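You operate a simulated robot arm through the tools that you are given. There is no shell and no other tool.

You run a simulated robot arm. Do the job below in one go: nothing can be reset, and whatever is moved stays where it is left.

Task
Zero the photometer for iron and read the yellow vial.
Fine: zero it on the white vial and put that back in its well; the read vial stays in the photometer, its knob left at iron.
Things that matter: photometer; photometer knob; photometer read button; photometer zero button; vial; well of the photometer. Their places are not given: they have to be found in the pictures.

The check looks at the end state, three seconds after you hand in, the way a careful person would. Anything else that was tipped, shoved, dropped, spilled or broken makes it a failure.

Robot
A 6-joint arm with a two-finger parallel gripper, fixed in place. Base frame: the origin is at the foot of the arm, x ahead of it, y to its left, z up. Lengths are in mm, angles in degrees, forces in N, time in s.
With the tool pointing down near the work surface it reaches from about 340 to 760 mm from the base axis. Its first joint turns from -66.0 to 66.0 degrees. Payload 2.45 kg.
Tool frame: the origin (TCP) lies between the finger pads and is the grasp point; the fingertips stand 24 mm ahead of it; z points along the fingers, y is the line along which they close. Largest opening 68 mm; finger width 17, thickness 10; the body of the gripper, 40 by 70 mm, starts 41 mm behind the TCP.
Orientation is told as [roll, pitch, yaw] about the base's x, y, z axes, in that order, counted from this pose: with the fingers straight down and closing along the base's y, the tool's x points along the base's -x, its y along +y and its z along -z.

Tools
- The arm moves only by the tool step_arm. Its argument "rows" is a list of rows, each a list of 7 numbers: the shift along the tool's x, y, z in mm, then the turn, a rotation vector about the tool's x, y, z in rad, then the finger opening in mm, from 0 to 68. In form: [[tx, ty, tz, ax, ay, az, claw], ...]. A call has 1 to 20 rows; each row is the pose to reach, as a shift and turn from the pose commanded when the call began, along the tool's axes at that moment. Rows are played at 5 a second. More than 50 mm and 8.6 degrees between two rows, or a gripper value outside its range, and nothing of the call is played. Where a pose cannot be reached the arm comes as near as it can. A force on the tool above 40 N (or 10 N above the force at the start of the call, whichever is more), or a blocked arm, ends the call early, and 0.2 s more pass. The fingers move at their own pace (about 108 mm/s each) and stop on an object; they squeeze with about 22 N. The grip force told is the motor's: it shows also when the fingers shut on nothing. Time passes only in rows, and 0.2 s behind the last, so rows that repeat a pose let the fingers close. The reply holds the time, the measured pose of the TCP, the force on the tool along the base axes, the opening and the grip force, in the units named above and with some noise, with the torque about the TCP (base axes, N m) and any sound that the robot's microphone picked up.
- Cameras (640 x 400 px; columns grow to the right, rows downward): "scene" is fixed at [167.7, 415.8, 1460]; the picture's right is [-0.73, -0.69, 0.00], its down [-0.43, 0.46, -0.78] and it looks along [0.54, -0.56, -0.63] (base axes); focal length 347 px, centre (320, 200). "wrist" rides on the gripper at [84, 11, -75] in the tool frame; the picture's right is [-0.13, 0.99, 0.00], its down [-0.60, -0.08, -0.79] and it looks along [-0.79, -0.10, 0.61] (tool axes); focal length 251 px, centre (320, 200).
- grab_frame(camera): a new picture of that camera. The clock stands still meanwhile.
- probe_pixels(camera, pixels): for up to 12 pixels [column, row] of the newest picture of that camera ("zoom" is the newest enlarged one), the place [x, y, z] in the base frame of the surface seen there, good to about 2 mm. The clock stands still meanwhile.
- enlarge(camera, box): a new picture of the part [left, top, right, bottom] of that camera's present view, enlarged. The clock stands still meanwhile.
- job_done(): hands the job in; it is judged then, once.

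Open the gripper and draw the arm clear of the work before you hand the job in, unless the task says otherwise.

The tools are called after "Call:" by a JSON object that holds its "op" and its "data". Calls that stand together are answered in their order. step_arm: Moves the arm, as the interface text tells. Its arguments: {"type":"object","properties":{"rows":{"type":"array","items":{"type":"array","items":{"type":"number"}}}},"required":["rows"]} The other tools are called the same way: grab_frame (camera) takes a picture; probe_pixels (camera, pixels) gives the place of the surface under pixels of a picture; enlarge (camera, box) takes an enlarged picture of a part of a camera's view; job_done () hands the job in.

At the start:

```text
time: 0.0
tcp_pos: [431.3, 66.2, 1181.6]
orientation: [0.1, 0.0, 0.0]
wrist_force: [0.1, 0.5, 0.4]
torque: [0.03, 0.02, -0.01]
width: 68.1
gripper_force: 0.0
```

scene: 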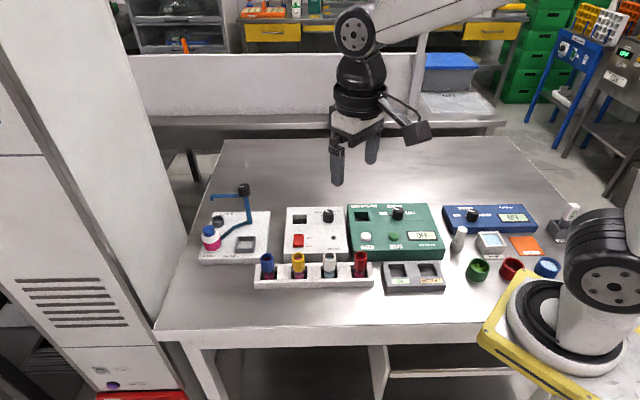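
wrist: 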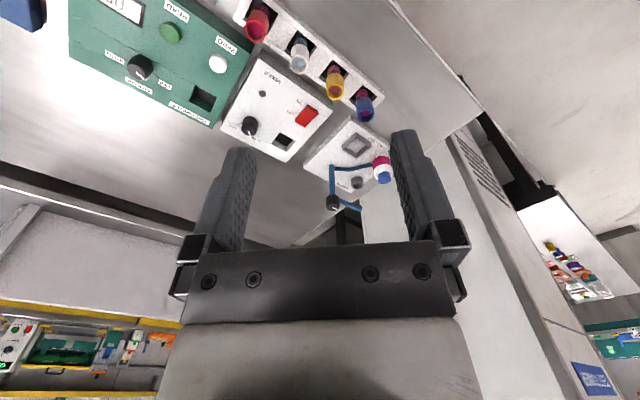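

The scene shows a green device with knob at about (397,213), a white device next to it and a vial rack at about (315,270). I'll enlarge these areas to read the labels.

Call:
{"op": "enlarge", "data": {"camera": "scene", "box": [340, 190, 460, 265]}}

Call:
{"op": "enlarge", "data": {"camera": "scene", "box": [240, 195, 400, 295]}}

Call:
{"op": "enlarge", "data": {"camera": "wrist", "box": [60, 0, 260, 125]}}

```text
5.33 times, centred on (400, 228) of scene
```

zoom: 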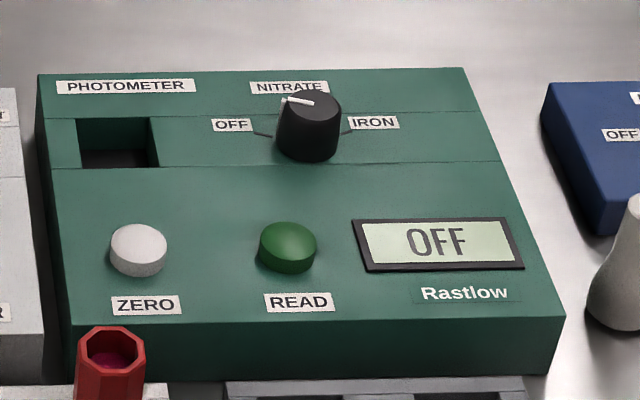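

```text
4.00 times, centred on (320, 245) of scene
```

zoom: 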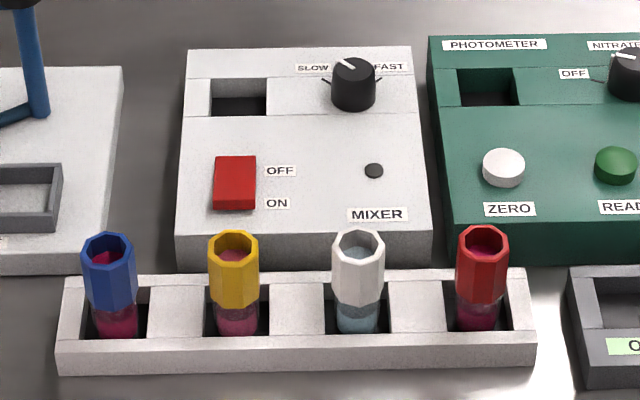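

```text
3.20 times, centred on (160, 62) of wrist
```

zoom: 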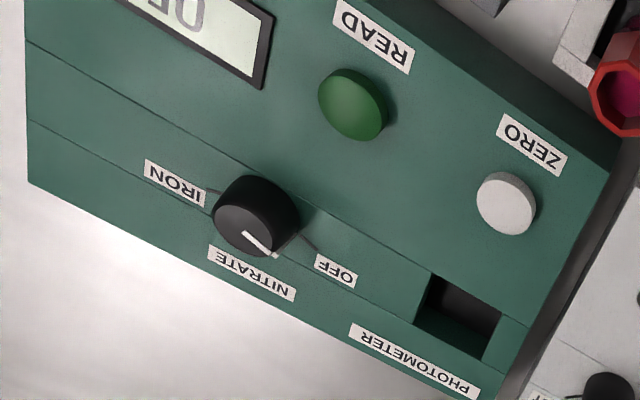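

The display reads OFF, and the pointer is parallel to the OFF tick. I'll probe the knob, buttons and photometer well in a new enlargement, then do the vials.

Call:
{"op": "enlarge", "data": {"camera": "scene", "box": [340, 190, 460, 265]}}

Call:
{"op": "probe_pixels", "data": {"camera": "zoom", "pixels": [[140, 236], [288, 234], [312, 100], [285, 101], [80, 118], [148, 118], [82, 168], [159, 168], [120, 158], [255, 134], [347, 133], [210, 200]]}}

Call:
{"op": "probe_pixels", "data": {"camera": "zoom", "pixels": [[42, 72], [464, 70], [562, 316], [75, 322], [310, 125], [312, 158], [105, 130], [90, 125], [110, 250], [166, 250], [300, 92], [335, 105]]}}

```text
5.33 times, centred on (400, 228) of scene
```

zoom: 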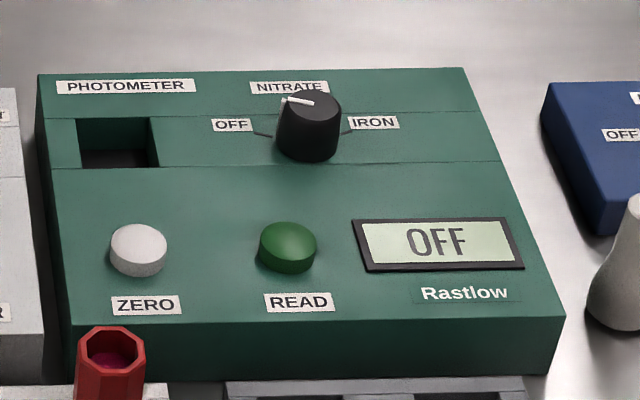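

```text
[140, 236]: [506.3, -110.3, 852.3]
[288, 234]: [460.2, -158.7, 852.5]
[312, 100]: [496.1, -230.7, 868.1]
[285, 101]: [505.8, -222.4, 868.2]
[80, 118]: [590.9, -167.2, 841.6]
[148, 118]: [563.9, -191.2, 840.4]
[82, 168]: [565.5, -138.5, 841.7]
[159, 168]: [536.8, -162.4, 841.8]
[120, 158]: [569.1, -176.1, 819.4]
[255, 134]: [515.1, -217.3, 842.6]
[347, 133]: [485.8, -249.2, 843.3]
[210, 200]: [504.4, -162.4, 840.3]
```

```text
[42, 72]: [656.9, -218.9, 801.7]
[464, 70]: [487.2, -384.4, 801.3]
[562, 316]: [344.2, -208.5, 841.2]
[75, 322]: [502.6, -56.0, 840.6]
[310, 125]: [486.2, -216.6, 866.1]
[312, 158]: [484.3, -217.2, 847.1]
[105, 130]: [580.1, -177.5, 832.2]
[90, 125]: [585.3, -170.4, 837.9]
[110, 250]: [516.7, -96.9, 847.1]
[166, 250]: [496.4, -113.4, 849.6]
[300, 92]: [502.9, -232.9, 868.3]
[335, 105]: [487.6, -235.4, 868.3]
```

Photometer top is at z≈841 and the well centre is about (564,-165). Next I probe the vials and the rack.

Call:
{"op": "enlarge", "data": {"camera": "scene", "box": [248, 240, 378, 300]}}

Call:
{"op": "enlarge", "data": {"camera": "wrist", "box": [230, 0, 430, 125]}}

```text
4.92 times, centred on (313, 270) of scene
```

zoom: 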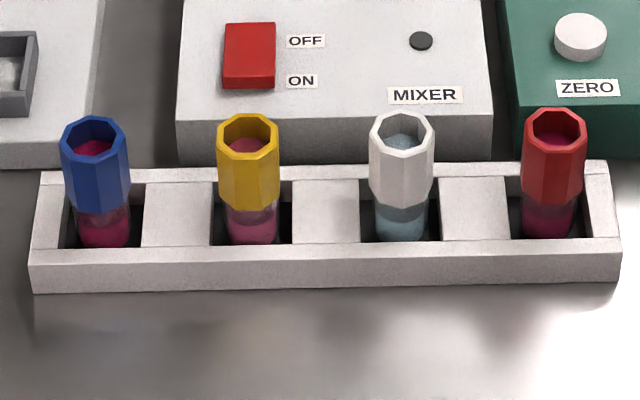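

```text
3.20 times, centred on (330, 62) of wrist
```

zoom: 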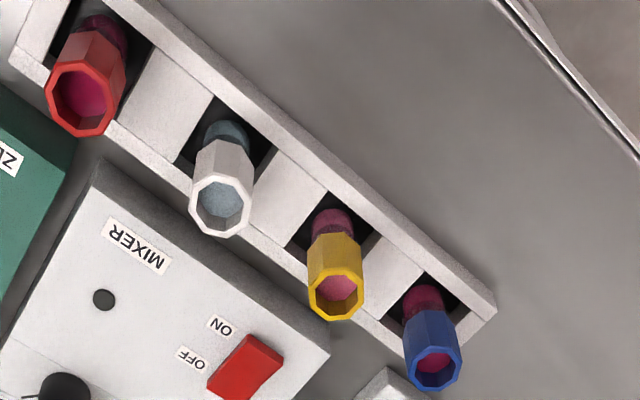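

The vials are open tubes with octagonal coloured collars, so they must stay upright. I'll probe the wrist enlargement for rim points and rack surfaces.

Call:
{"op": "probe_pixels", "data": {"camera": "zoom", "pixels": [[221, 178], [194, 205], [247, 210], [222, 234], [220, 202], [336, 271], [336, 317], [312, 290], [360, 290], [262, 150], [215, 98], [180, 160]]}}

Call:
{"op": "enlarge", "data": {"camera": "scene", "box": [248, 240, 378, 300]}}

Call:
{"op": "probe_pixels", "data": {"camera": "zoom", "pixels": [[401, 115], [372, 130], [430, 130], [400, 150], [402, 190], [402, 225], [248, 118], [248, 155], [220, 135], [277, 135], [248, 190], [255, 230]]}}

Call:
{"op": "probe_pixels", "data": {"camera": "zoom", "pixels": [[295, 182], [292, 240], [360, 180], [361, 240], [439, 178], [442, 238], [210, 182], [213, 242], [325, 210], [40, 172], [608, 165], [400, 240]]}}

```text
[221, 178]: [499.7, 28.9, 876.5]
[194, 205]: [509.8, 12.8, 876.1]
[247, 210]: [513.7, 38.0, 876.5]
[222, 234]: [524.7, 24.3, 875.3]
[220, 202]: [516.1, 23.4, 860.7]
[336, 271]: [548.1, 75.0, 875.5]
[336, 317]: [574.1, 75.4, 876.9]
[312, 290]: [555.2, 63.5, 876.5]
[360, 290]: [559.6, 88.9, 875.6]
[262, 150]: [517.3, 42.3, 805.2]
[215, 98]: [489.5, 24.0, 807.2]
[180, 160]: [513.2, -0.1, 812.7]
```

```text
4.92 times, centred on (313, 270) of scene
```

zoom: 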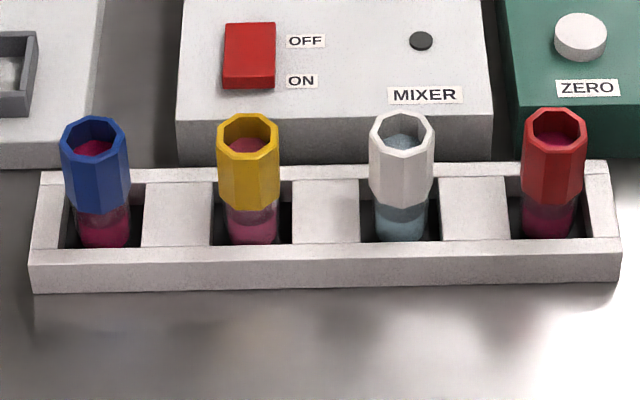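

```text
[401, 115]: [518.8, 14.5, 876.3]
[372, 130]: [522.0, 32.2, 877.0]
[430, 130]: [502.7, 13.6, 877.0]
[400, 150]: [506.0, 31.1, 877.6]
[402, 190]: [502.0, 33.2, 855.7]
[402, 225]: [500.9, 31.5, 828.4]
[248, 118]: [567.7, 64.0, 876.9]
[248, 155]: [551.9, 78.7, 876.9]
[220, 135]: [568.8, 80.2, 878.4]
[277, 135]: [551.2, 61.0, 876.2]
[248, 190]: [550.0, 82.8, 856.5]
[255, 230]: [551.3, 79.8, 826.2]
```

```text
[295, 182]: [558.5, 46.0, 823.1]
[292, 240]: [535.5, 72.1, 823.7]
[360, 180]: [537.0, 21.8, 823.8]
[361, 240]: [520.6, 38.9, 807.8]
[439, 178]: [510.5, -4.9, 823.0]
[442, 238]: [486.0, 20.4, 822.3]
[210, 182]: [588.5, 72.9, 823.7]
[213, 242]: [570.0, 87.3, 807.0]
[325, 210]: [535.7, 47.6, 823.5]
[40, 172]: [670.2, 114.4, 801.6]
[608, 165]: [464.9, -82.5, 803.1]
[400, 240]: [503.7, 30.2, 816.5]
```

White vial is centred near (512,24), yellow near (560,73) with rims at z≈877, and the knob is near (495,-226) with its top at 868. I'll move above the knob at a safe height to look closer.

Call:
{"op": "step_arm", "data": {"rows": [[-6, -29, 20, 0, 0, 0, 68], [-13, -58, 40, 0, 0, 0, 68], [-19, -88, 60, 0, 0, 0, 68], [-25, -117, 80, 0, 0, 0, 68], [-32, -146, 100, 0, 0, 0, 68], [-38, -175, 120, 0, 0, 0, 68], [-44, -204, 140, 0, 0, 0, 68], [-51, -234, 160, 0, 0, 0, 68], [-57, -263, 180, 0, 0, 0, 68], [-63.7, -292, 201, 0, 0, 0, 68], [-63.7, -292, 201, 0, 0, 0, 68]]}}

Call:
{"op": "grab_frame", "data": {"camera": "wrist"}}

Call:
{"op": "grab_frame", "data": {"camera": "scene"}}

```text
time: 2.4
tcp_pos: [492.4, -225.2, 980.6]
orientation: [0.0, 0.0, 0.0]
wrist_force: [0.9, 0.8, 0.4]
torque: [0.0, 0.02, 0.0]
width: 67.8
gripper_force: 0.0
```

```text
taken
```

wrist: 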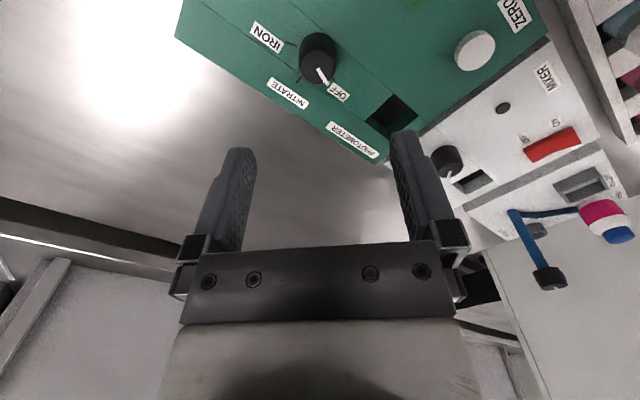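

```text
taken
```

scene: 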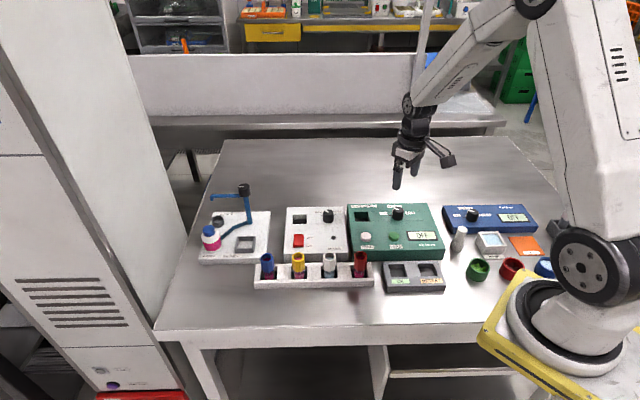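

The knob is at about (318,55) in the wrist picture. I'll enlarge it and probe the knob's outline, the pointer and the tick marks.

Call:
{"op": "enlarge", "data": {"camera": "wrist", "box": [240, 5, 400, 105]}}

```text
4.00 times, centred on (320, 55) of wrist
```

zoom: 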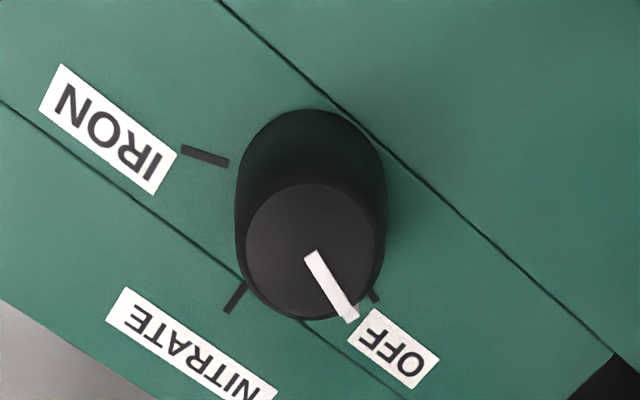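

Call:
{"op": "probe_pixels", "data": {"camera": "zoom", "pixels": [[312, 185], [310, 314], [249, 250], [372, 250], [313, 256], [348, 316], [185, 151], [226, 162], [242, 284], [227, 311], [370, 292], [376, 300]]}}

Call:
{"op": "probe_pixels", "data": {"camera": "zoom", "pixels": [[315, 105], [236, 180], [388, 190], [220, 5], [610, 350], [2, 102], [400, 395], [312, 112], [300, 130], [312, 245]]}}

```text
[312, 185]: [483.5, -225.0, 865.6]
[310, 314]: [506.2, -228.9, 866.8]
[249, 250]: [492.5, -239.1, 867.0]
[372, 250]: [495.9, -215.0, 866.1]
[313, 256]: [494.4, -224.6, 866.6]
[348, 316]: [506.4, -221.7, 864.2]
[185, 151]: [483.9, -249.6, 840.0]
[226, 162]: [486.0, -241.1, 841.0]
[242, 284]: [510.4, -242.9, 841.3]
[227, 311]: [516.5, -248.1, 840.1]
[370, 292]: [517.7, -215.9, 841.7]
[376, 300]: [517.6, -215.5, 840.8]
```

```text
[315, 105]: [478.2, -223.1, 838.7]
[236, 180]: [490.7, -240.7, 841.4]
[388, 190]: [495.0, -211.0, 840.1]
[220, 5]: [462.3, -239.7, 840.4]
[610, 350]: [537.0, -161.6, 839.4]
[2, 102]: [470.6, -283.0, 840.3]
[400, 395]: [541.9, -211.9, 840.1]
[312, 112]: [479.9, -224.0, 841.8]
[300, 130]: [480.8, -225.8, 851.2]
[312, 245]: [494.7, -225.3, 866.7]
```

Knob centre is about (494.8,-227) and the pointer is at about 25° (OFF). NITRATE is at about -45° and IRON about -116°, so the knob must turn about 140° clockwise. I'll turn the gripper to yaw +45 first, so the stroke runs from +45 to -95.

Call:
{"op": "step_arm", "data": {"rows": [[0, -0.5, 10, 0, 0, -0.131, 68], [0, -1, 20, 0, 0, -0.262, 68], [0, -1.2, 30, 0, 0, -0.393, 68], [0, -1.2, 40, 0, 0, -0.524, 68], [0, -1.2, 50, 0, 0, -0.654, 68], [0, -1.2, 60, 0, 0, -0.785, 68], [0, -1.2, 60, 0, 0, -0.785, 68], [0, -1.2, 60, 0, 0, -0.785, 68]]}}

Call:
{"op": "grab_frame", "data": {"camera": "wrist"}}

```text
time: 4.2
tcp_pos: [494.0, -227.3, 920.6]
orientation: [-0.1, 0.0, 45.0]
wrist_force: [-0.3, 0.2, -0.3]
torque: [0.03, -0.01, -0.01]
width: 67.8
gripper_force: 0.0
```

```text
taken
```

wrist: 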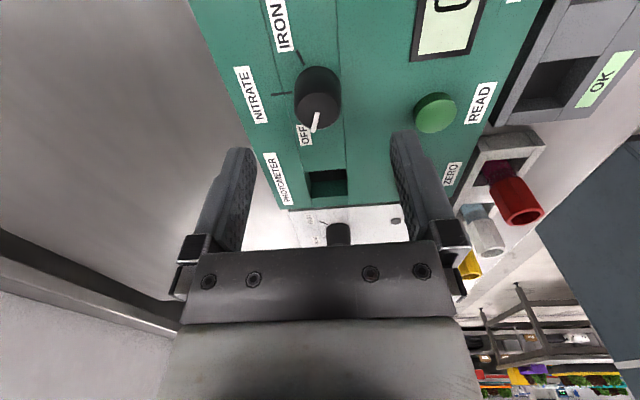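

The gripper is centred over the knob. I descend to TCP z≈870, leaving the tips about 5 mm above the panel, and close.

Call:
{"op": "step_arm", "data": {"rows": [[0, 0, 15, 0, 0, 0, 68], [0, 0, 30, 0, 0, 0, 68], [0, 0, 42, 0, 0, 0, 68], [0, 0, 50, 0, 0, 0, 68], [0, 0, 50, 0, 0, 0, 68]]}}

Call:
{"op": "grab_frame", "data": {"camera": "wrist"}}

```text
time: 5.4
tcp_pos: [493.9, -228.0, 871.2]
orientation: [0.0, 0.0, 45.0]
wrist_force: [0.1, 0.2, -0.5]
torque: [0.02, 0.03, 0.02]
width: 68.1
gripper_force: 0.1
```

```text
taken
```

wrist: 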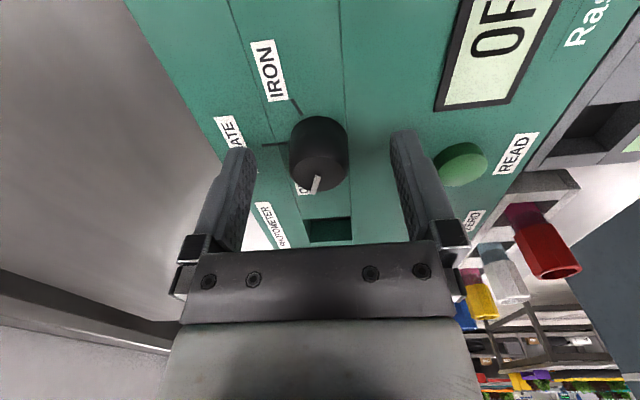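

The knob sits between the fingers. I close and watch the force.

Call:
{"op": "step_arm", "data": {"rows": [[0, 0, 0, 0, 0, 0, 45], [0, 0, 0, 0, 0, 0, 32], [0, 0, 0, 0, 0, 0, 15], [0, 0, 0, 0, 0, 0, 15]]}}

```text
time: 6.4
tcp_pos: [494.5, -228.4, 871.6]
orientation: [-0.2, 0.1, 45.0]
wrist_force: [5.3, -6.2, -5.9]
torque: [-0.13, -0.26, -0.04]
width: 28.7
gripper_force: 43.0
```

The knob is gripped at 28.7 mm with a small side load of about 8 N. I turn clockwise (+az) by the first 70°, shifting 0.6 mm to ease the load.

Call:
{"op": "step_arm", "data": {"rows": [[0, -0.6, 0, 0, 0, 0, 15], [0, -0.6, 0, 0, 0, 0.136, 15], [0, -0.6, 0, 0, 0, 0.272, 15], [0, -0.6, 0, 0, 0, 0.407, 15], [0, -0.6, 0, 0, 0, 0.543, 15], [0, -0.6, 0, 0, 0, 0.679, 15], [0, -0.6, 0, 0, 0, 0.815, 15], [0, -0.6, 0, 0, 0, 0.95, 15], [0, -0.6, 0, 0, 0, 1.086, 15], [0, -0.6, 0, 0, 0, 1.222, 15]]}}

Call:
{"op": "grab_frame", "data": {"camera": "wrist"}}

Call:
{"op": "enlarge", "data": {"camera": "scene", "box": [340, 190, 460, 265]}}

```text
time: 8.6
tcp_pos: [494.8, -226.0, 871.8]
orientation: [0.0, 0.0, -25.2]
wrist_force: [-7.8, 4.7, 24.6]
torque: [0.16, 0.26, -0.01]
width: 28.8
gripper_force: 43.0
```

```text
taken
```

wrist: 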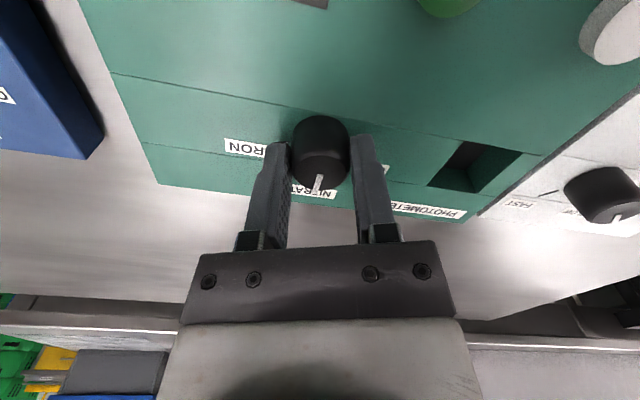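

```text
5.33 times, centred on (400, 228) of scene
```

zoom: 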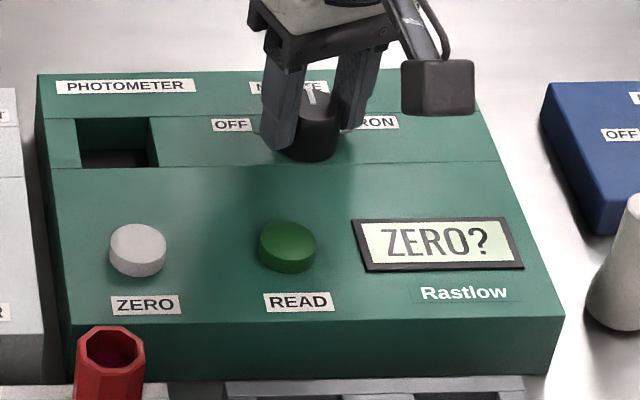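

The display now reads "ZERO?" at NITRATE, and the pointer followed the turn. There is a 25 N upward load from the tapered knob, so I command 1 mm up while turning the remaining 70° to IRON.

Call:
{"op": "step_arm", "data": {"rows": [[0, 0, -1, 0, 0, 0, 15], [0, 0, -1, 0, 0, 0.136, 15], [0, 0, -1, 0, 0, 0.272, 15], [0, 0, -1, 0, 0, 0.407, 15], [0, 0, -1, 0, 0, 0.543, 15], [0, 0, -1, 0, 0, 0.679, 15], [0, 0, -1, 0, 0, 0.815, 15], [0, 0, -1, 0, 0, 0.95, 15], [0, 0, -1, 0, 0, 1.086, 15], [0, 0, -1, 0, 0, 1.222, 15]]}}

Call:
{"op": "grab_frame", "data": {"camera": "wrist"}}

Call:
{"op": "enlarge", "data": {"camera": "scene", "box": [340, 190, 460, 265]}}

```text
time: 10.8
tcp_pos: [494.8, -226.6, 871.5]
orientation: [0.0, 0.0, -95.1]
wrist_force: [21.4, 18.1, -17.6]
torque: [0.32, -0.55, 0.05]
width: 28.8
gripper_force: 43.3
```

```text
taken
```

wrist: 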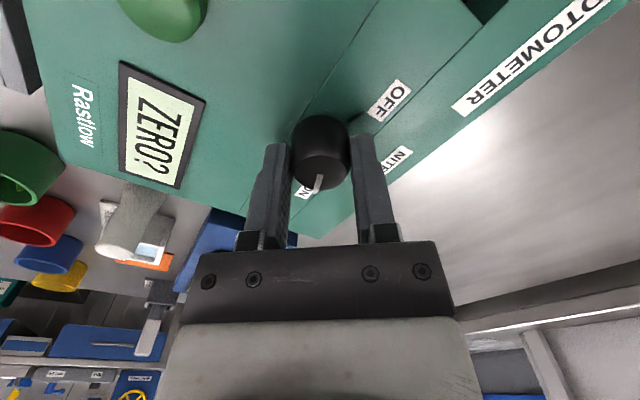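

```text
5.33 times, centred on (400, 228) of scene
```

zoom: 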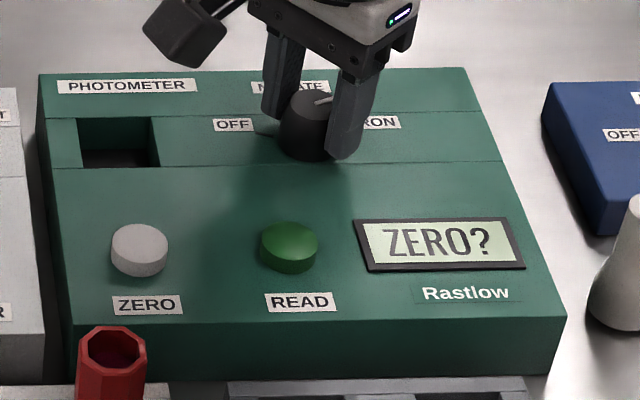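

The pointer is now towards IRON and the display still says "ZERO?". Before releasing I relieve the residual load by shifting about 1 mm along the measured force.

Call:
{"op": "step_arm", "data": {"rows": [[0.4, 0.4, 0.4, 0, 0, 0, 15], [0.8, 0.8, 0.7, 0, 0, 0, 15]]}}

```text
time: 11.4
tcp_pos: [496.2, -225.2, 872.9]
orientation: [-0.1, 0.0, -95.1]
wrist_force: [15.2, 14.0, -7.1]
torque: [0.69, -0.37, 0.02]
width: 28.7
gripper_force: 42.8
```

The load dropped to about 21 N lateral. I continue another millimetre or so.

Call:
{"op": "step_arm", "data": {"rows": [[0.8, 0.8, 0.2, 0, 0, 0, 15], [1.6, 1.6, 0.4, 0, 0, 0, 15]]}}

Call:
{"op": "enlarge", "data": {"camera": "scene", "box": [340, 190, 460, 265]}}

```text
time: 12.0
tcp_pos: [495.4, -226.2, 872.1]
orientation: [-0.2, 0.0, -95.1]
wrist_force: [-7.9, 2.2, 15.3]
torque: [-0.27, 0.27, -0.04]
width: 28.7
gripper_force: 42.9
```

```text
5.33 times, centred on (400, 228) of scene
```

zoom: 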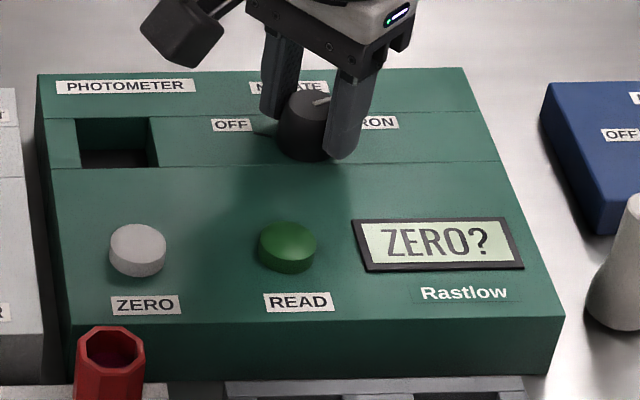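

The force is now small and the panel is back at its original pixels. I open and rise straight up.

Call:
{"op": "step_arm", "data": {"rows": [[-0.4, -0.4, 0, 0, 0, 0, 40], [-0.4, -0.4, 0, 0, 0, 0, 60], [-0.4, -0.4, -20, 0, 0, 0, 68], [-0.4, -0.4, -50, 0, 0, 0, 68], [-0.4, -0.4, -80, 0, 0, 0, 68], [-0.4, -0.4, -100, 0, 0, 0, 68]]}}

Call:
{"op": "enlarge", "data": {"camera": "scene", "box": [340, 190, 460, 265]}}

Call:
{"op": "grab_frame", "data": {"camera": "wrist"}}

```text
time: 13.4
tcp_pos: [496.0, -224.2, 971.3]
orientation: [-0.2, -0.1, -94.9]
wrist_force: [-0.4, 0.2, -0.3]
torque: [-0.01, -0.04, -0.01]
width: 67.8
gripper_force: 0.0
```

```text
5.33 times, centred on (400, 228) of scene
```

zoom: 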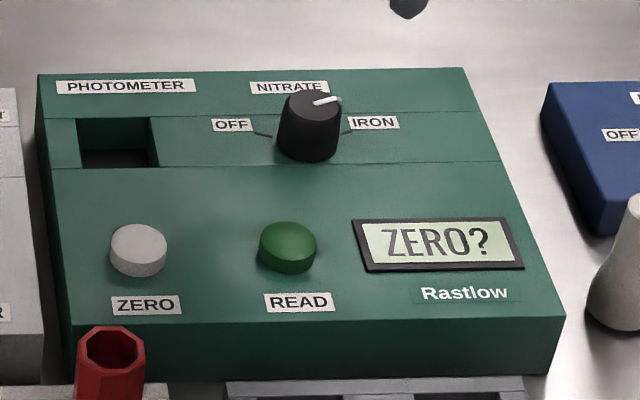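

```text
taken
```

wrist: 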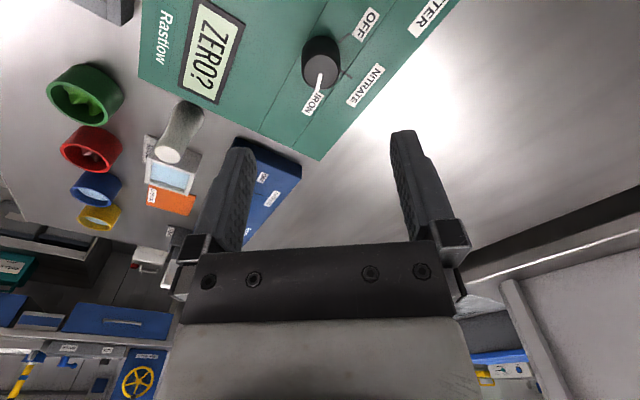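

The pointer appears at IRON. I'll verify its angle by enlarging the wrist view and probing.

Call:
{"op": "enlarge", "data": {"camera": "wrist", "box": [260, 10, 400, 120]}}

```text
3.64 times, centred on (330, 65) of wrist
```

zoom: 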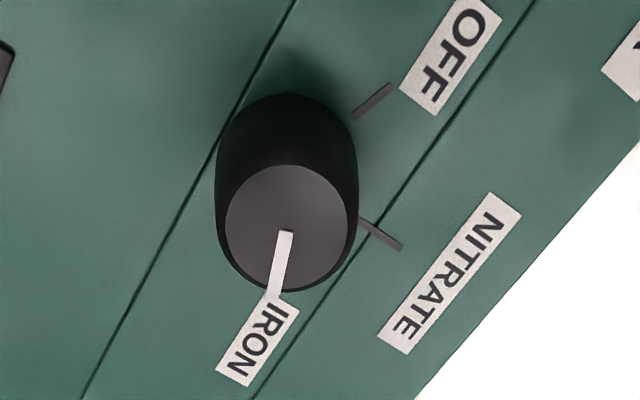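

The pointer angle computes to about -116°, which matches the IRON tick. Now I move above the white vial, turning to yaw -45 so the fingers close along the rack line.

Call:
{"op": "step_arm", "data": {"rows": [[30, -1, 0, 0, 0, -0.109, 68], [62, -1.5, 0, 0, 0, -0.218, 68], [93, -2, 0, 0, 0, -0.327, 68], [124, -3, 0, 0, 0, -0.436, 68], [155, -4, 0, 0, 0, -0.545, 68], [186, -4.5, 0, 0, 0, -0.654, 68], [217, -5, 5, 0, 0, -0.763, 68], [248, -5.7, 11, 0, 0, -0.873, 68], [248, -5.7, 11, 0, 0, -0.873, 68]]}}

Call:
{"op": "grab_frame", "data": {"camera": "wrist"}}

```text
time: 15.4
tcp_pos: [513.1, 23.3, 960.4]
orientation: [0.1, -0.1, -44.9]
wrist_force: [0.2, 0.3, 0.5]
torque: [-0.02, -0.01, 0.03]
width: 68.2
gripper_force: 0.1
```

```text
taken
```

wrist: 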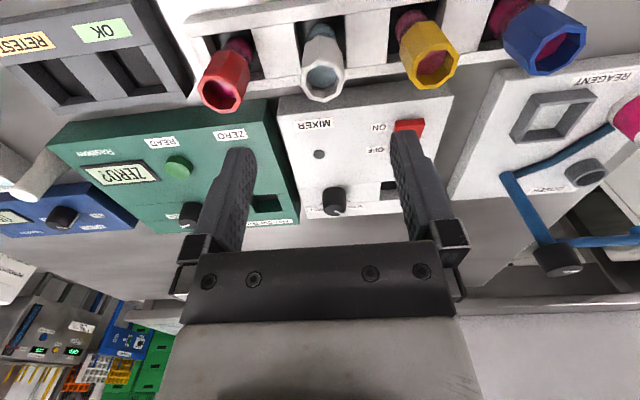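

The white vial is at about (323,75) in the wrist view. I enlarge it to see how the octagon's flats lie and to measure its centre.

Call:
{"op": "enlarge", "data": {"camera": "wrist", "box": [273, 10, 373, 110]}}

```text
4.00 times, centred on (323, 60) of wrist
```

zoom: 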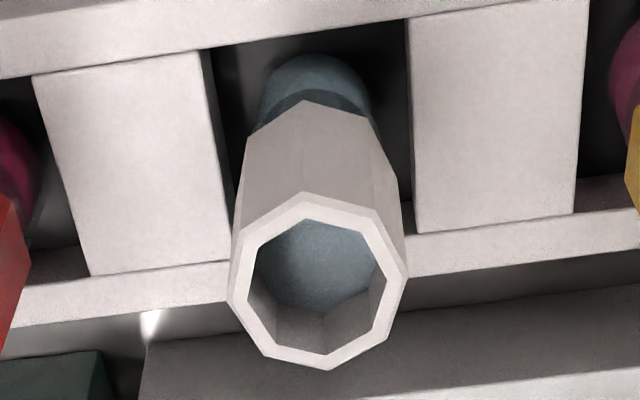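

Call:
{"op": "probe_pixels", "data": {"camera": "zoom", "pixels": [[302, 198], [378, 219], [403, 272], [384, 338], [330, 365], [266, 350], [231, 297], [246, 228], [300, 250], [302, 104], [220, 135], [410, 150]]}}

Call:
{"op": "probe_pixels", "data": {"camera": "zoom", "pixels": [[200, 52], [236, 262], [407, 22], [415, 232], [320, 80], [100, 150], [230, 60], [395, 60]]}}

```text
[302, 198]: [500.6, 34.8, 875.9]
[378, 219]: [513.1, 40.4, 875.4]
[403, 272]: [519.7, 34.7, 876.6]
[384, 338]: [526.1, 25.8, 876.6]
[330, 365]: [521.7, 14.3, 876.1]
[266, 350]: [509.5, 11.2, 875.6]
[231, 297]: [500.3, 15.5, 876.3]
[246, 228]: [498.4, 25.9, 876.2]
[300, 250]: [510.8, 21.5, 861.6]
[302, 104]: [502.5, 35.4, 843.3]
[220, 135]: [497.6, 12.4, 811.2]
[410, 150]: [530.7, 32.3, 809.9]
```

```text
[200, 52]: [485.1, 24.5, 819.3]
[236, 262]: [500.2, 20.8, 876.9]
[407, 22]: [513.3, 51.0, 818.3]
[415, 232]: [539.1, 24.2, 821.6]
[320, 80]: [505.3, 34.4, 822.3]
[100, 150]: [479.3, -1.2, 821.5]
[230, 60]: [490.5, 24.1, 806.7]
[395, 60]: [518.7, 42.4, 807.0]
```

The octagon's vertices lie at about multiples of 45°, so its flats are at 22.5°+45°k. The centre is about (511.5,24.5). I'll turn to yaw -22.5 to grip on flats and descend to z≈905.

Call:
{"op": "step_arm", "data": {"rows": [[1.5, 0, 15, 0, 0, -0.131, 68], [1.5, 0, 30, 0, 0, -0.262, 68], [1.5, 0, 45, 0, 0, -0.3927, 68], [1.5, 0, 55, 0, 0, -0.3927, 68], [1.5, 0, 55, 0, 0, -0.3927, 68]]}}

Call:
{"op": "step_arm", "data": {"rows": [[0, 0, 0, 0, 0, 0, 68]]}}

Call:
{"op": "step_arm", "data": {"rows": [[0, 0, 0, 0, 0, 0, 68]]}}

Call:
{"op": "grab_frame", "data": {"camera": "wrist"}}

```text
time: 16.6
tcp_pos: [512.7, 24.0, 905.9]
orientation: [-0.1, -0.1, -22.5]
wrist_force: [-0.6, 0.2, 1.0]
torque: [0.02, 0.04, -0.01]
width: 67.8
gripper_force: 0.1
```

```text
time: 17.0
tcp_pos: [512.5, 24.4, 906.0]
orientation: [0.0, 0.0, -22.5]
wrist_force: [-0.3, -0.2, -1.0]
torque: [-0.05, 0.0, -0.04]
width: 68.0
gripper_force: 0.0
```

```text
time: 17.4
tcp_pos: [512.9, 22.9, 905.1]
orientation: [0.0, 0.1, -22.5]
wrist_force: [0.0, -0.5, -0.3]
torque: [0.01, -0.03, -0.01]
width: 68.1
gripper_force: 0.0
```

```text
taken
```

wrist: 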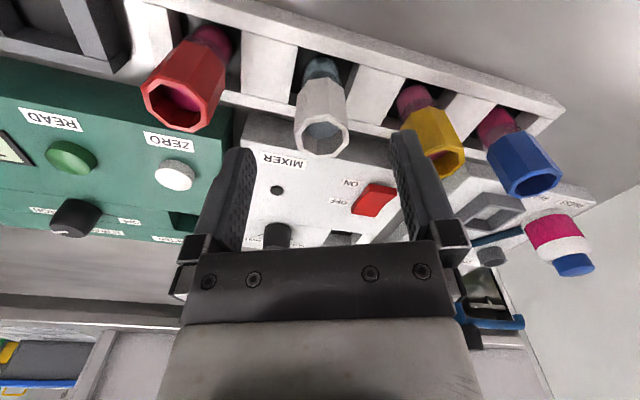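

TCP averages (512.7,23.8), within 1 mm of the vial axis, and the flat faces the fingers. I descend 44 mm around the collar.

Call:
{"op": "step_arm", "data": {"rows": [[0, 0, 15, 0, 0, 0, 68], [0, 0, 30, 0, 0, 0, 68], [0, 0, 40, 0, 0, 0, 68], [0, 0, 44, 0, 0, 0, 68], [0, 0, 44, 0, 0, 0, 68]]}}

Call:
{"op": "grab_frame", "data": {"camera": "wrist"}}

```text
time: 18.6
tcp_pos: [512.1, 23.6, 862.0]
orientation: [0.0, 0.0, -22.5]
wrist_force: [0.4, -0.1, 0.5]
torque: [-0.02, -0.01, -0.02]
width: 67.8
gripper_force: 0.1
```

```text
taken
```

wrist: 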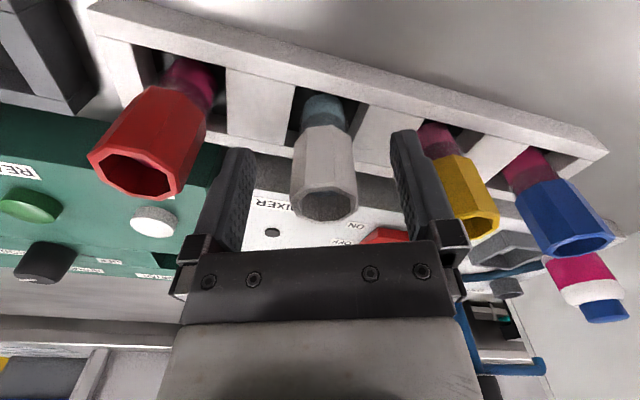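

The vial is centred between the fingers. I close slowly on it.

Call:
{"op": "step_arm", "data": {"rows": [[0, 0, 0, 0, 0, 0, 50], [0, 0, 0, 0, 0, 0, 38], [0, 0, 0, 0, 0, 0, 30], [0, 0, 0, 0, 0, 0, 24], [0, 0, 0, 0, 0, 0, 18], [0, 0, 0, 0, 0, 0, 15]]}}

Call:
{"op": "grab_frame", "data": {"camera": "wrist"}}

```text
time: 20.0
tcp_pos: [512.1, 23.8, 862.8]
orientation: [0.0, 0.0, -22.4]
wrist_force: [0.6, -0.2, -1.0]
torque: [0.0, 0.0, 0.01]
width: 27.4
gripper_force: 22.0
```

```text
taken
```

wrist: 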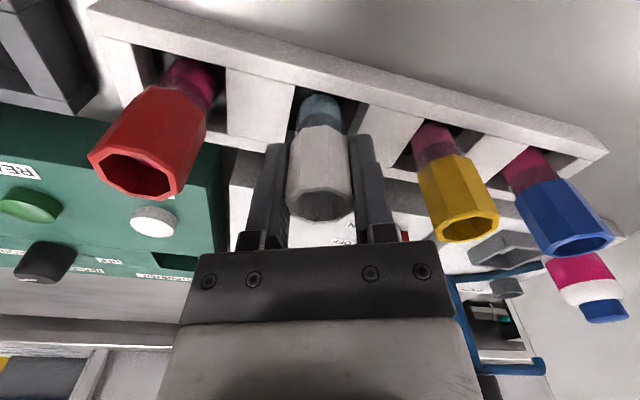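

Gripped at 27.4 mm with 22 N, and no side load. I lift gently by 90 mm.

Call:
{"op": "step_arm", "data": {"rows": [[0, 0, -2, 0, 0, 0, 15], [0, 0, -6, 0, 0, 0, 15], [0, 0, -12, 0, 0, 0, 15], [0, 0, -20, 0, 0, 0, 15], [0, 0, -29, 0, 0, 0, 15], [0, 0, -39, 0, 0, 0, 15], [0, 0, -50, 0, 0, 0, 15], [0, 0, -61, 0, 0, 0, 15], [0, 0, -71, 0, 0, 0, 15], [0, 0, -79, 0, 0, 0, 15], [0, 0, -85, 0, 0, 0, 15], [0, 0, -89, 0, 0, 0, 15], [0, 0, -90, 0, 0, 0, 15]]}}

Call:
{"op": "grab_frame", "data": {"camera": "wrist"}}

Call:
{"op": "enlarge", "data": {"camera": "scene", "box": [240, 170, 440, 300]}}

```text
time: 22.8
tcp_pos: [511.9, 23.9, 951.8]
orientation: [0.0, 0.0, -22.5]
wrist_force: [0.3, 0.0, 0.3]
torque: [-0.04, 0.0, -0.03]
width: 27.7
gripper_force: 22.1
```

```text
taken
```

wrist: 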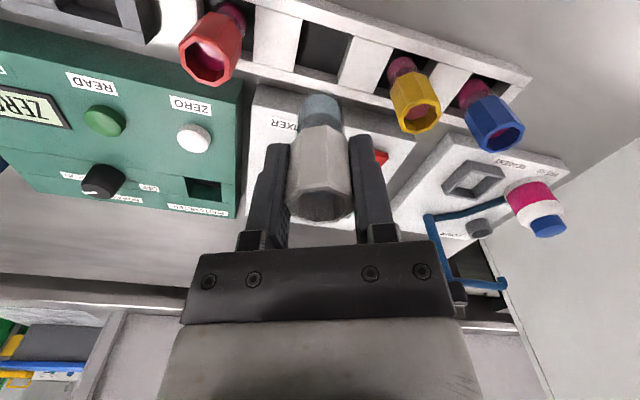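

```text
3.08 times, centred on (340, 235) of scene
```

zoom: 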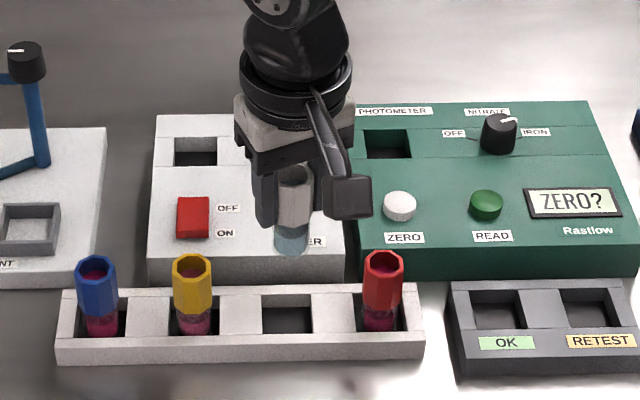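

The vial is lifted upright. I measure the photometer well's corners, at wrist (204,188), and the emptied rack well, at wrist (325,47).

Call:
{"op": "enlarge", "data": {"camera": "wrist", "box": [160, 160, 240, 220]}}

```text
6.67 times, centred on (200, 190) of wrist
```

zoom: 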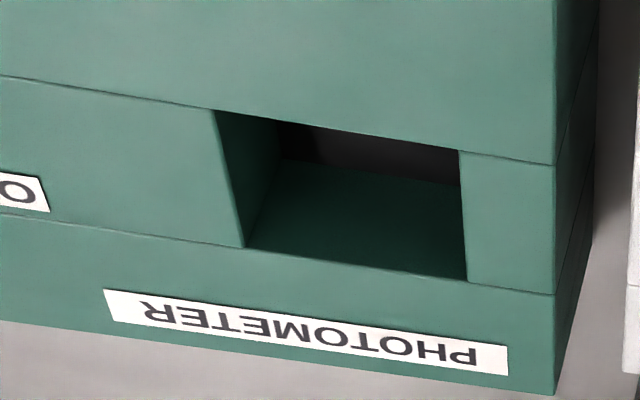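

Call:
{"op": "probe_pixels", "data": {"camera": "zoom", "pixels": [[210, 110], [458, 150], [468, 282], [243, 248], [220, 105], [455, 146], [475, 280], [238, 246], [320, 145], [420, 165], [330, 200], [300, 140]]}}

Call:
{"op": "enlarge", "data": {"camera": "wrist", "box": [280, 5, 370, 95]}}

```text
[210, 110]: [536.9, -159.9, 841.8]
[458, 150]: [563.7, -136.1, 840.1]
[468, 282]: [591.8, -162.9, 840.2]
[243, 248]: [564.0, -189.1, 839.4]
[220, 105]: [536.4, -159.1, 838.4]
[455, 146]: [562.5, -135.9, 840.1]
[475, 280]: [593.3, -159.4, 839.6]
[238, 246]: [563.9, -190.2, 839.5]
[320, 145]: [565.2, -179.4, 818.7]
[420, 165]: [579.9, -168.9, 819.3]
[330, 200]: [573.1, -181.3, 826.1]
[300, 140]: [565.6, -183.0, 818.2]
```

```text
4.44 times, centred on (325, 50) of wrist
```

zoom: 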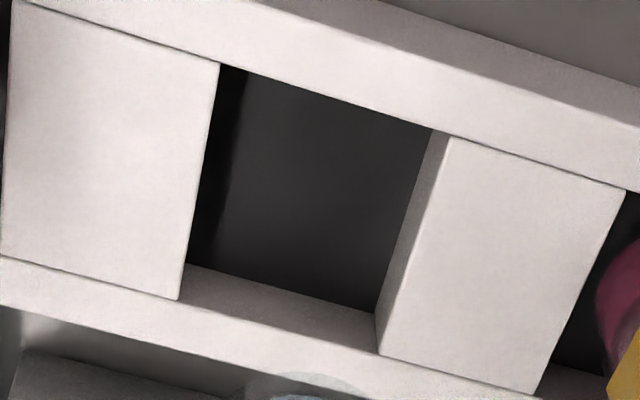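

Call:
{"op": "probe_pixels", "data": {"camera": "zoom", "pixels": [[219, 63], [450, 137], [378, 354], [178, 299], [300, 180], [350, 290], [250, 100]]}}

```text
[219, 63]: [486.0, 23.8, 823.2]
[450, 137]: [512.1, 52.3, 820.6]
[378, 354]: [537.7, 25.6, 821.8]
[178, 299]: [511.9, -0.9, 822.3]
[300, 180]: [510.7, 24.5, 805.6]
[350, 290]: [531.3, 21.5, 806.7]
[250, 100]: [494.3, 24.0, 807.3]
```

Well centre is about (564.2,-163.4) with its floor at z≈818.5, about 12 mm above the rack floor. I carry the vial over with a smooth profile.

Call:
{"op": "step_arm", "data": {"rows": [[-1.2, -1.5, 0, 0, 0, 0, 15], [-4.8, -6.1, 0, 0, 0, 0, 15], [-12, -15.3, 0, 0, 0, 0, 15], [-21.5, -27.6, 0, 0, 0, 0, 15], [-33.5, -42.9, 0, 0, 0, 0, 15], [-46.7, -59.7, 0, 0, 0, 0, 15], [-59.9, -76.6, 0, 0, 0, 0, 15], [-73, -93.4, 0, 0, 0, 0, 15], [-86.2, -110.2, 0, 0, 0, 0, 15], [-98.2, -125.5, 0, 0, 0, 0, 15], [-107.7, -137.8, 0, 0, 0, 0, 15], [-114.9, -147, 0, 0, 0, 0, 15], [-118.5, -151.6, 0, 0, 0, 0, 15], [-119.7, -153.1, 0, 0, 0, 0, 15], [-119.7, -153.1, 0, 0, 0, 0, 15]]}}

Call:
{"op": "grab_frame", "data": {"camera": "wrist"}}

Call:
{"op": "enlarge", "data": {"camera": "scene", "box": [300, 150, 440, 240]}}

```text
time: 26.0
tcp_pos: [562.8, -163.3, 952.5]
orientation: [0.0, -0.1, -22.6]
wrist_force: [0.1, -0.4, -0.7]
torque: [0.02, -0.02, 0.02]
width: 27.5
gripper_force: 22.2
```

```text
taken
```

wrist: 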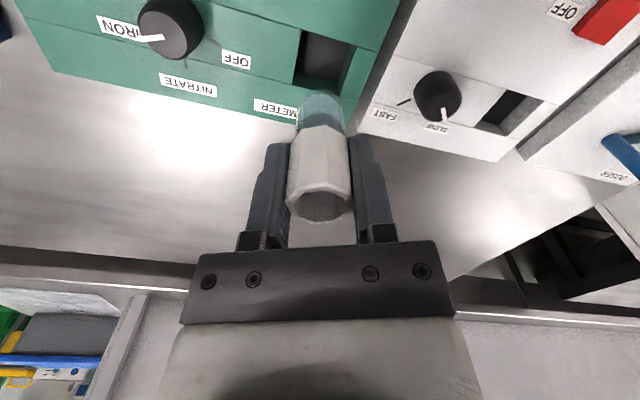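

```text
4.44 times, centred on (370, 195) of scene
```

zoom: 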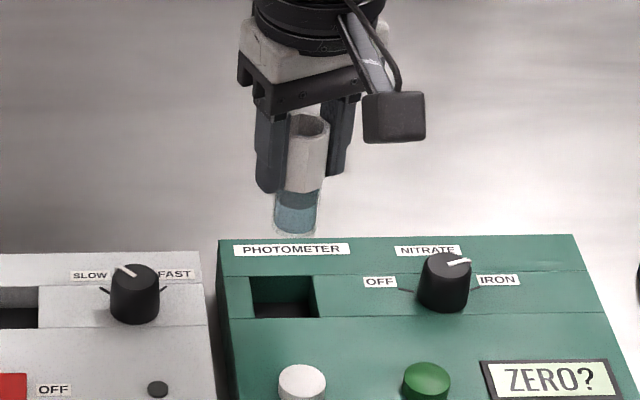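

I descend 50 mm so the vial's bottom hovers about 6 mm above the panel, then check the alignment.

Call:
{"op": "step_arm", "data": {"rows": [[0, 0, 3, 0, 0, 0, 15], [0, 0, 9, 0, 0, 0, 15], [0, 0, 17, 0, 0, 0, 15], [0, 0, 26, 0, 0, 0, 15], [0, 0, 35, 0, 0, 0, 15], [0, 0, 43, 0, 0, 0, 15], [0, 0, 48, 0, 0, 0, 15], [0, 0, 50, 0, 0, 0, 15], [0, 0, 50, 0, 0, 0, 15]]}}

Call:
{"op": "enlarge", "data": {"camera": "wrist", "box": [220, 20, 420, 145]}}

Call:
{"op": "enlarge", "data": {"camera": "scene", "box": [320, 180, 420, 240]}}

```text
time: 28.0
tcp_pos: [564.4, -164.7, 901.4]
orientation: [0.0, 0.1, -22.5]
wrist_force: [0.4, 0.7, -1.1]
torque: [0.01, 0.02, -0.05]
width: 27.7
gripper_force: 21.6
```

```text
3.20 times, centred on (320, 82) of wrist
```

zoom: 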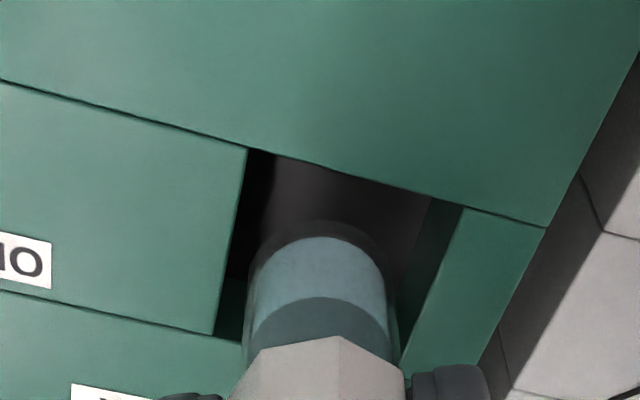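

```text
6.40 times, centred on (370, 210) of scene
```

zoom: 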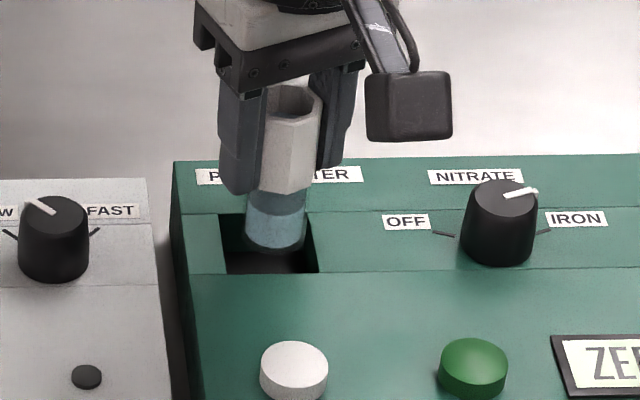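

The tube is over the opening, perhaps 1–2 mm to the right of its centre. I apply a small correction and descend almost to the floor.

Call:
{"op": "step_arm", "data": {"rows": [[-0.5, 1.2, 1, 0, 0, 0, 15], [-0.5, 1.2, 5, 0, 0, 0, 15], [-0.5, 1.2, 10, 0, 0, 0, 15], [-0.5, 1.2, 15, 0, 0, 0, 15], [-0.5, 1.2, 20, 0, 0, 0, 15], [-0.5, 1.2, 24, 0, 0, 0, 15], [-0.5, 1.2, 26, 0, 0, 0, 15], [-0.5, 1.2, 26, 0, 0, 0, 15]]}}

Call:
{"op": "enlarge", "data": {"camera": "scene", "box": [320, 180, 420, 240]}}

Call:
{"op": "enlarge", "data": {"camera": "wrist", "box": [220, 20, 420, 145]}}

```text
time: 29.8
tcp_pos: [564.8, -163.1, 874.9]
orientation: [0.0, -0.1, -22.4]
wrist_force: [-0.5, -0.5, -0.5]
torque: [0.01, 0.0, 0.01]
width: 27.2
gripper_force: 22.0
```

```text
6.40 times, centred on (370, 210) of scene
```

zoom: 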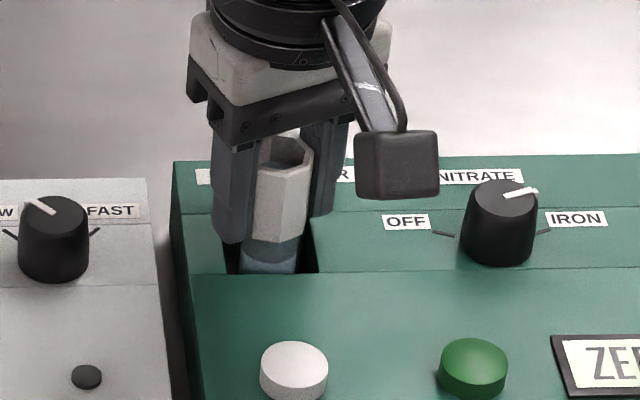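

```text
3.20 times, centred on (320, 82) of wrist
```

zoom: 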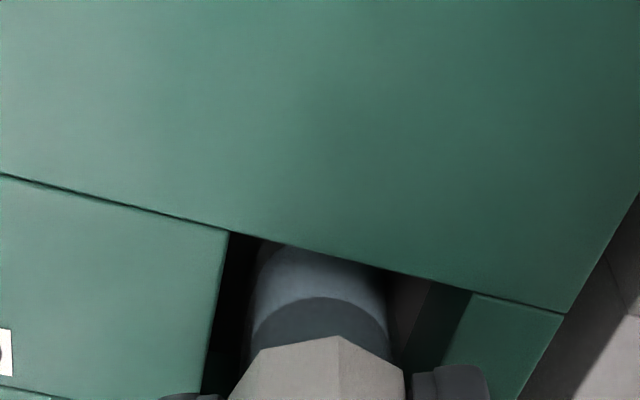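

No contact yet, and the tube is in the well. I lower in half-millimetre steps until the floor is felt.

Call:
{"op": "step_arm", "data": {"rows": [[0, 0, 0.5, 0, 0, 0, 15], [0, 0, 1, 0, 0, 0, 15], [0, 0, 1, 0, 0, 0, 15]]}}

Call:
{"op": "step_arm", "data": {"rows": [[0, 0, 0.5, 0, 0, 0, 15], [0, 0, 1, 0, 0, 0, 15], [0, 0, 1, 0, 0, 0, 15]]}}

```text
time: 30.6
tcp_pos: [564.2, -162.3, 875.1]
orientation: [0.0, 0.0, -22.4]
wrist_force: [-0.9, -0.6, -0.7]
torque: [0.01, 0.01, 0.0]
width: 27.6
gripper_force: 22.0
```

```text
time: 31.4
tcp_pos: [566.0, -164.2, 875.4]
orientation: [0.1, 0.0, -22.5]
wrist_force: [-0.8, 2.2, 6.1]
torque: [0.14, 0.05, 0.0]
width: 27.6
gripper_force: 22.2
```

Contact is felt (6 N up). I ease 0.5 mm and open the fingers gradually.

Call:
{"op": "step_arm", "data": {"rows": [[0, 0, -0.5, 0, 0, 0, 15], [0, 0, -0.5, 0, 0, 0, 26], [0, 0, -0.5, 0, 0, 0, 30], [0, 0, -0.5, 0, 0, 0, 38], [0, 0, -0.5, 0, 0, 0, 50], [0, 0, -0.5, 0, 0, 0, 62], [0, 0, -0.5, 0, 0, 0, 62]]}}

Call:
{"op": "enlarge", "data": {"camera": "wrist", "box": [200, 20, 440, 260]}}

Call:
{"op": "enlarge", "data": {"camera": "scene", "box": [320, 180, 420, 240]}}

```text
time: 33.0
tcp_pos: [565.5, -163.4, 875.3]
orientation: [0.0, 0.0, -22.6]
wrist_force: [-0.1, -0.5, -0.8]
torque: [0.04, -0.02, -0.03]
width: 62.2
gripper_force: 0.0
```

```text
1.67 times, centred on (320, 140) of wrist
```

zoom: 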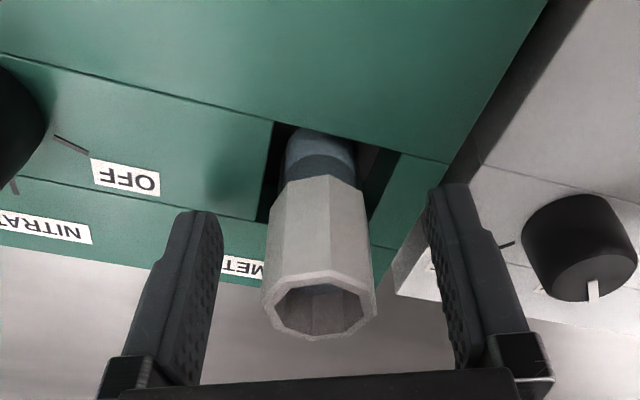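

```text
6.40 times, centred on (370, 210) of scene
```

zoom: 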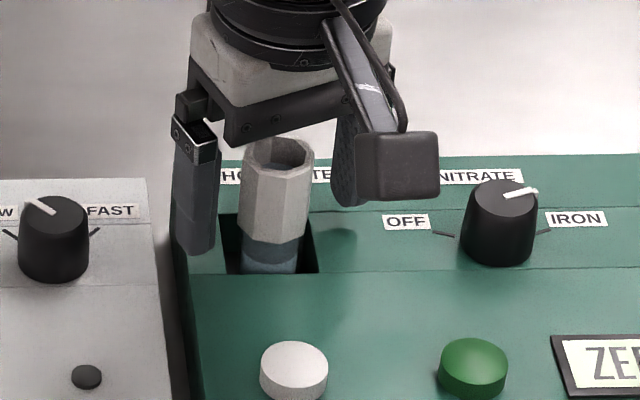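

The vial stands upright in the well. I rise straight up clear of the rim, then move over to the ZERO button at about (504.5,-107.5), closing the fingers.

Call:
{"op": "step_arm", "data": {"rows": [[0, 0, -4, 0, 0, 0, 62], [0, 0, -14, 0, 0, 0, 62], [0, 0, -30, 0, 0, 0, 62], [0, 0, -50, 0, 0, 0, 62], [0, 0, -70, 0, 0, 0, 62], [20, 7, -70, 0, 0, 0, 40], [40, 15, -70, 0, 0, 0, 20], [60, 22, -70, 0, 0, 0, 0], [77.2, 28.5, -70, 0, 0, 0, 0], [77.2, 28.5, -70, 0, 0, 0, 0]]}}

Call:
{"op": "grab_frame", "data": {"camera": "wrist"}}

Call:
{"op": "enlarge", "data": {"camera": "scene", "box": [330, 180, 430, 260]}}

```text
time: 35.2
tcp_pos: [504.6, -106.2, 943.7]
orientation: [0.0, 0.0, -22.5]
wrist_force: [-0.3, 0.2, -0.5]
torque: [-0.03, 0.0, 0.02]
width: 0.2
gripper_force: 22.1
```

```text
taken
```

wrist: 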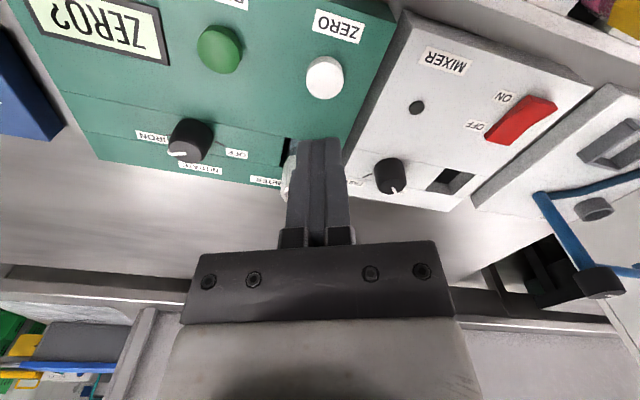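

```text
5.00 times, centred on (380, 220) of scene
```

zoom: 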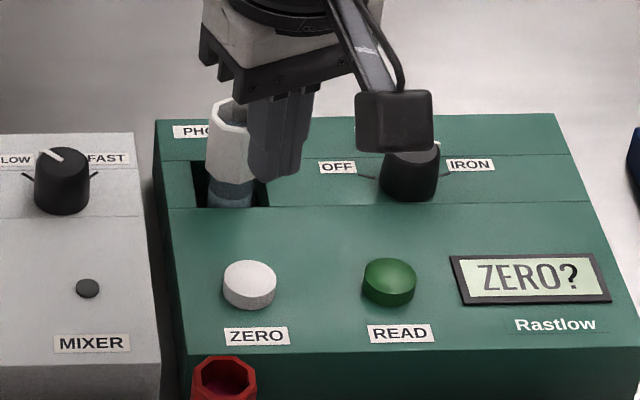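

I measure both button outlines in an enlarged wrist view: ZERO at (324,77) and READ at (219,49).

Call:
{"op": "enlarge", "data": {"camera": "wrist", "box": [180, 10, 360, 110]}}

```text
3.56 times, centred on (270, 60) of wrist
```

zoom: 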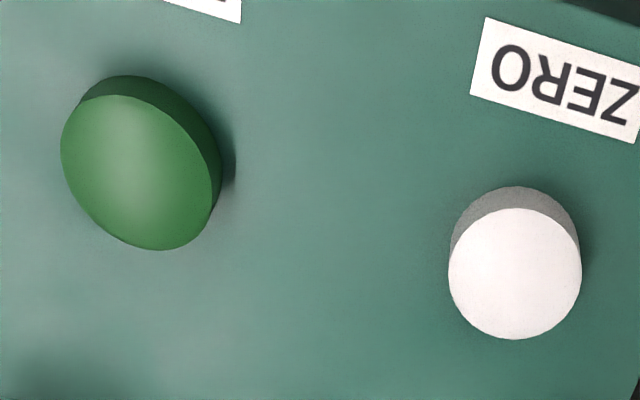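

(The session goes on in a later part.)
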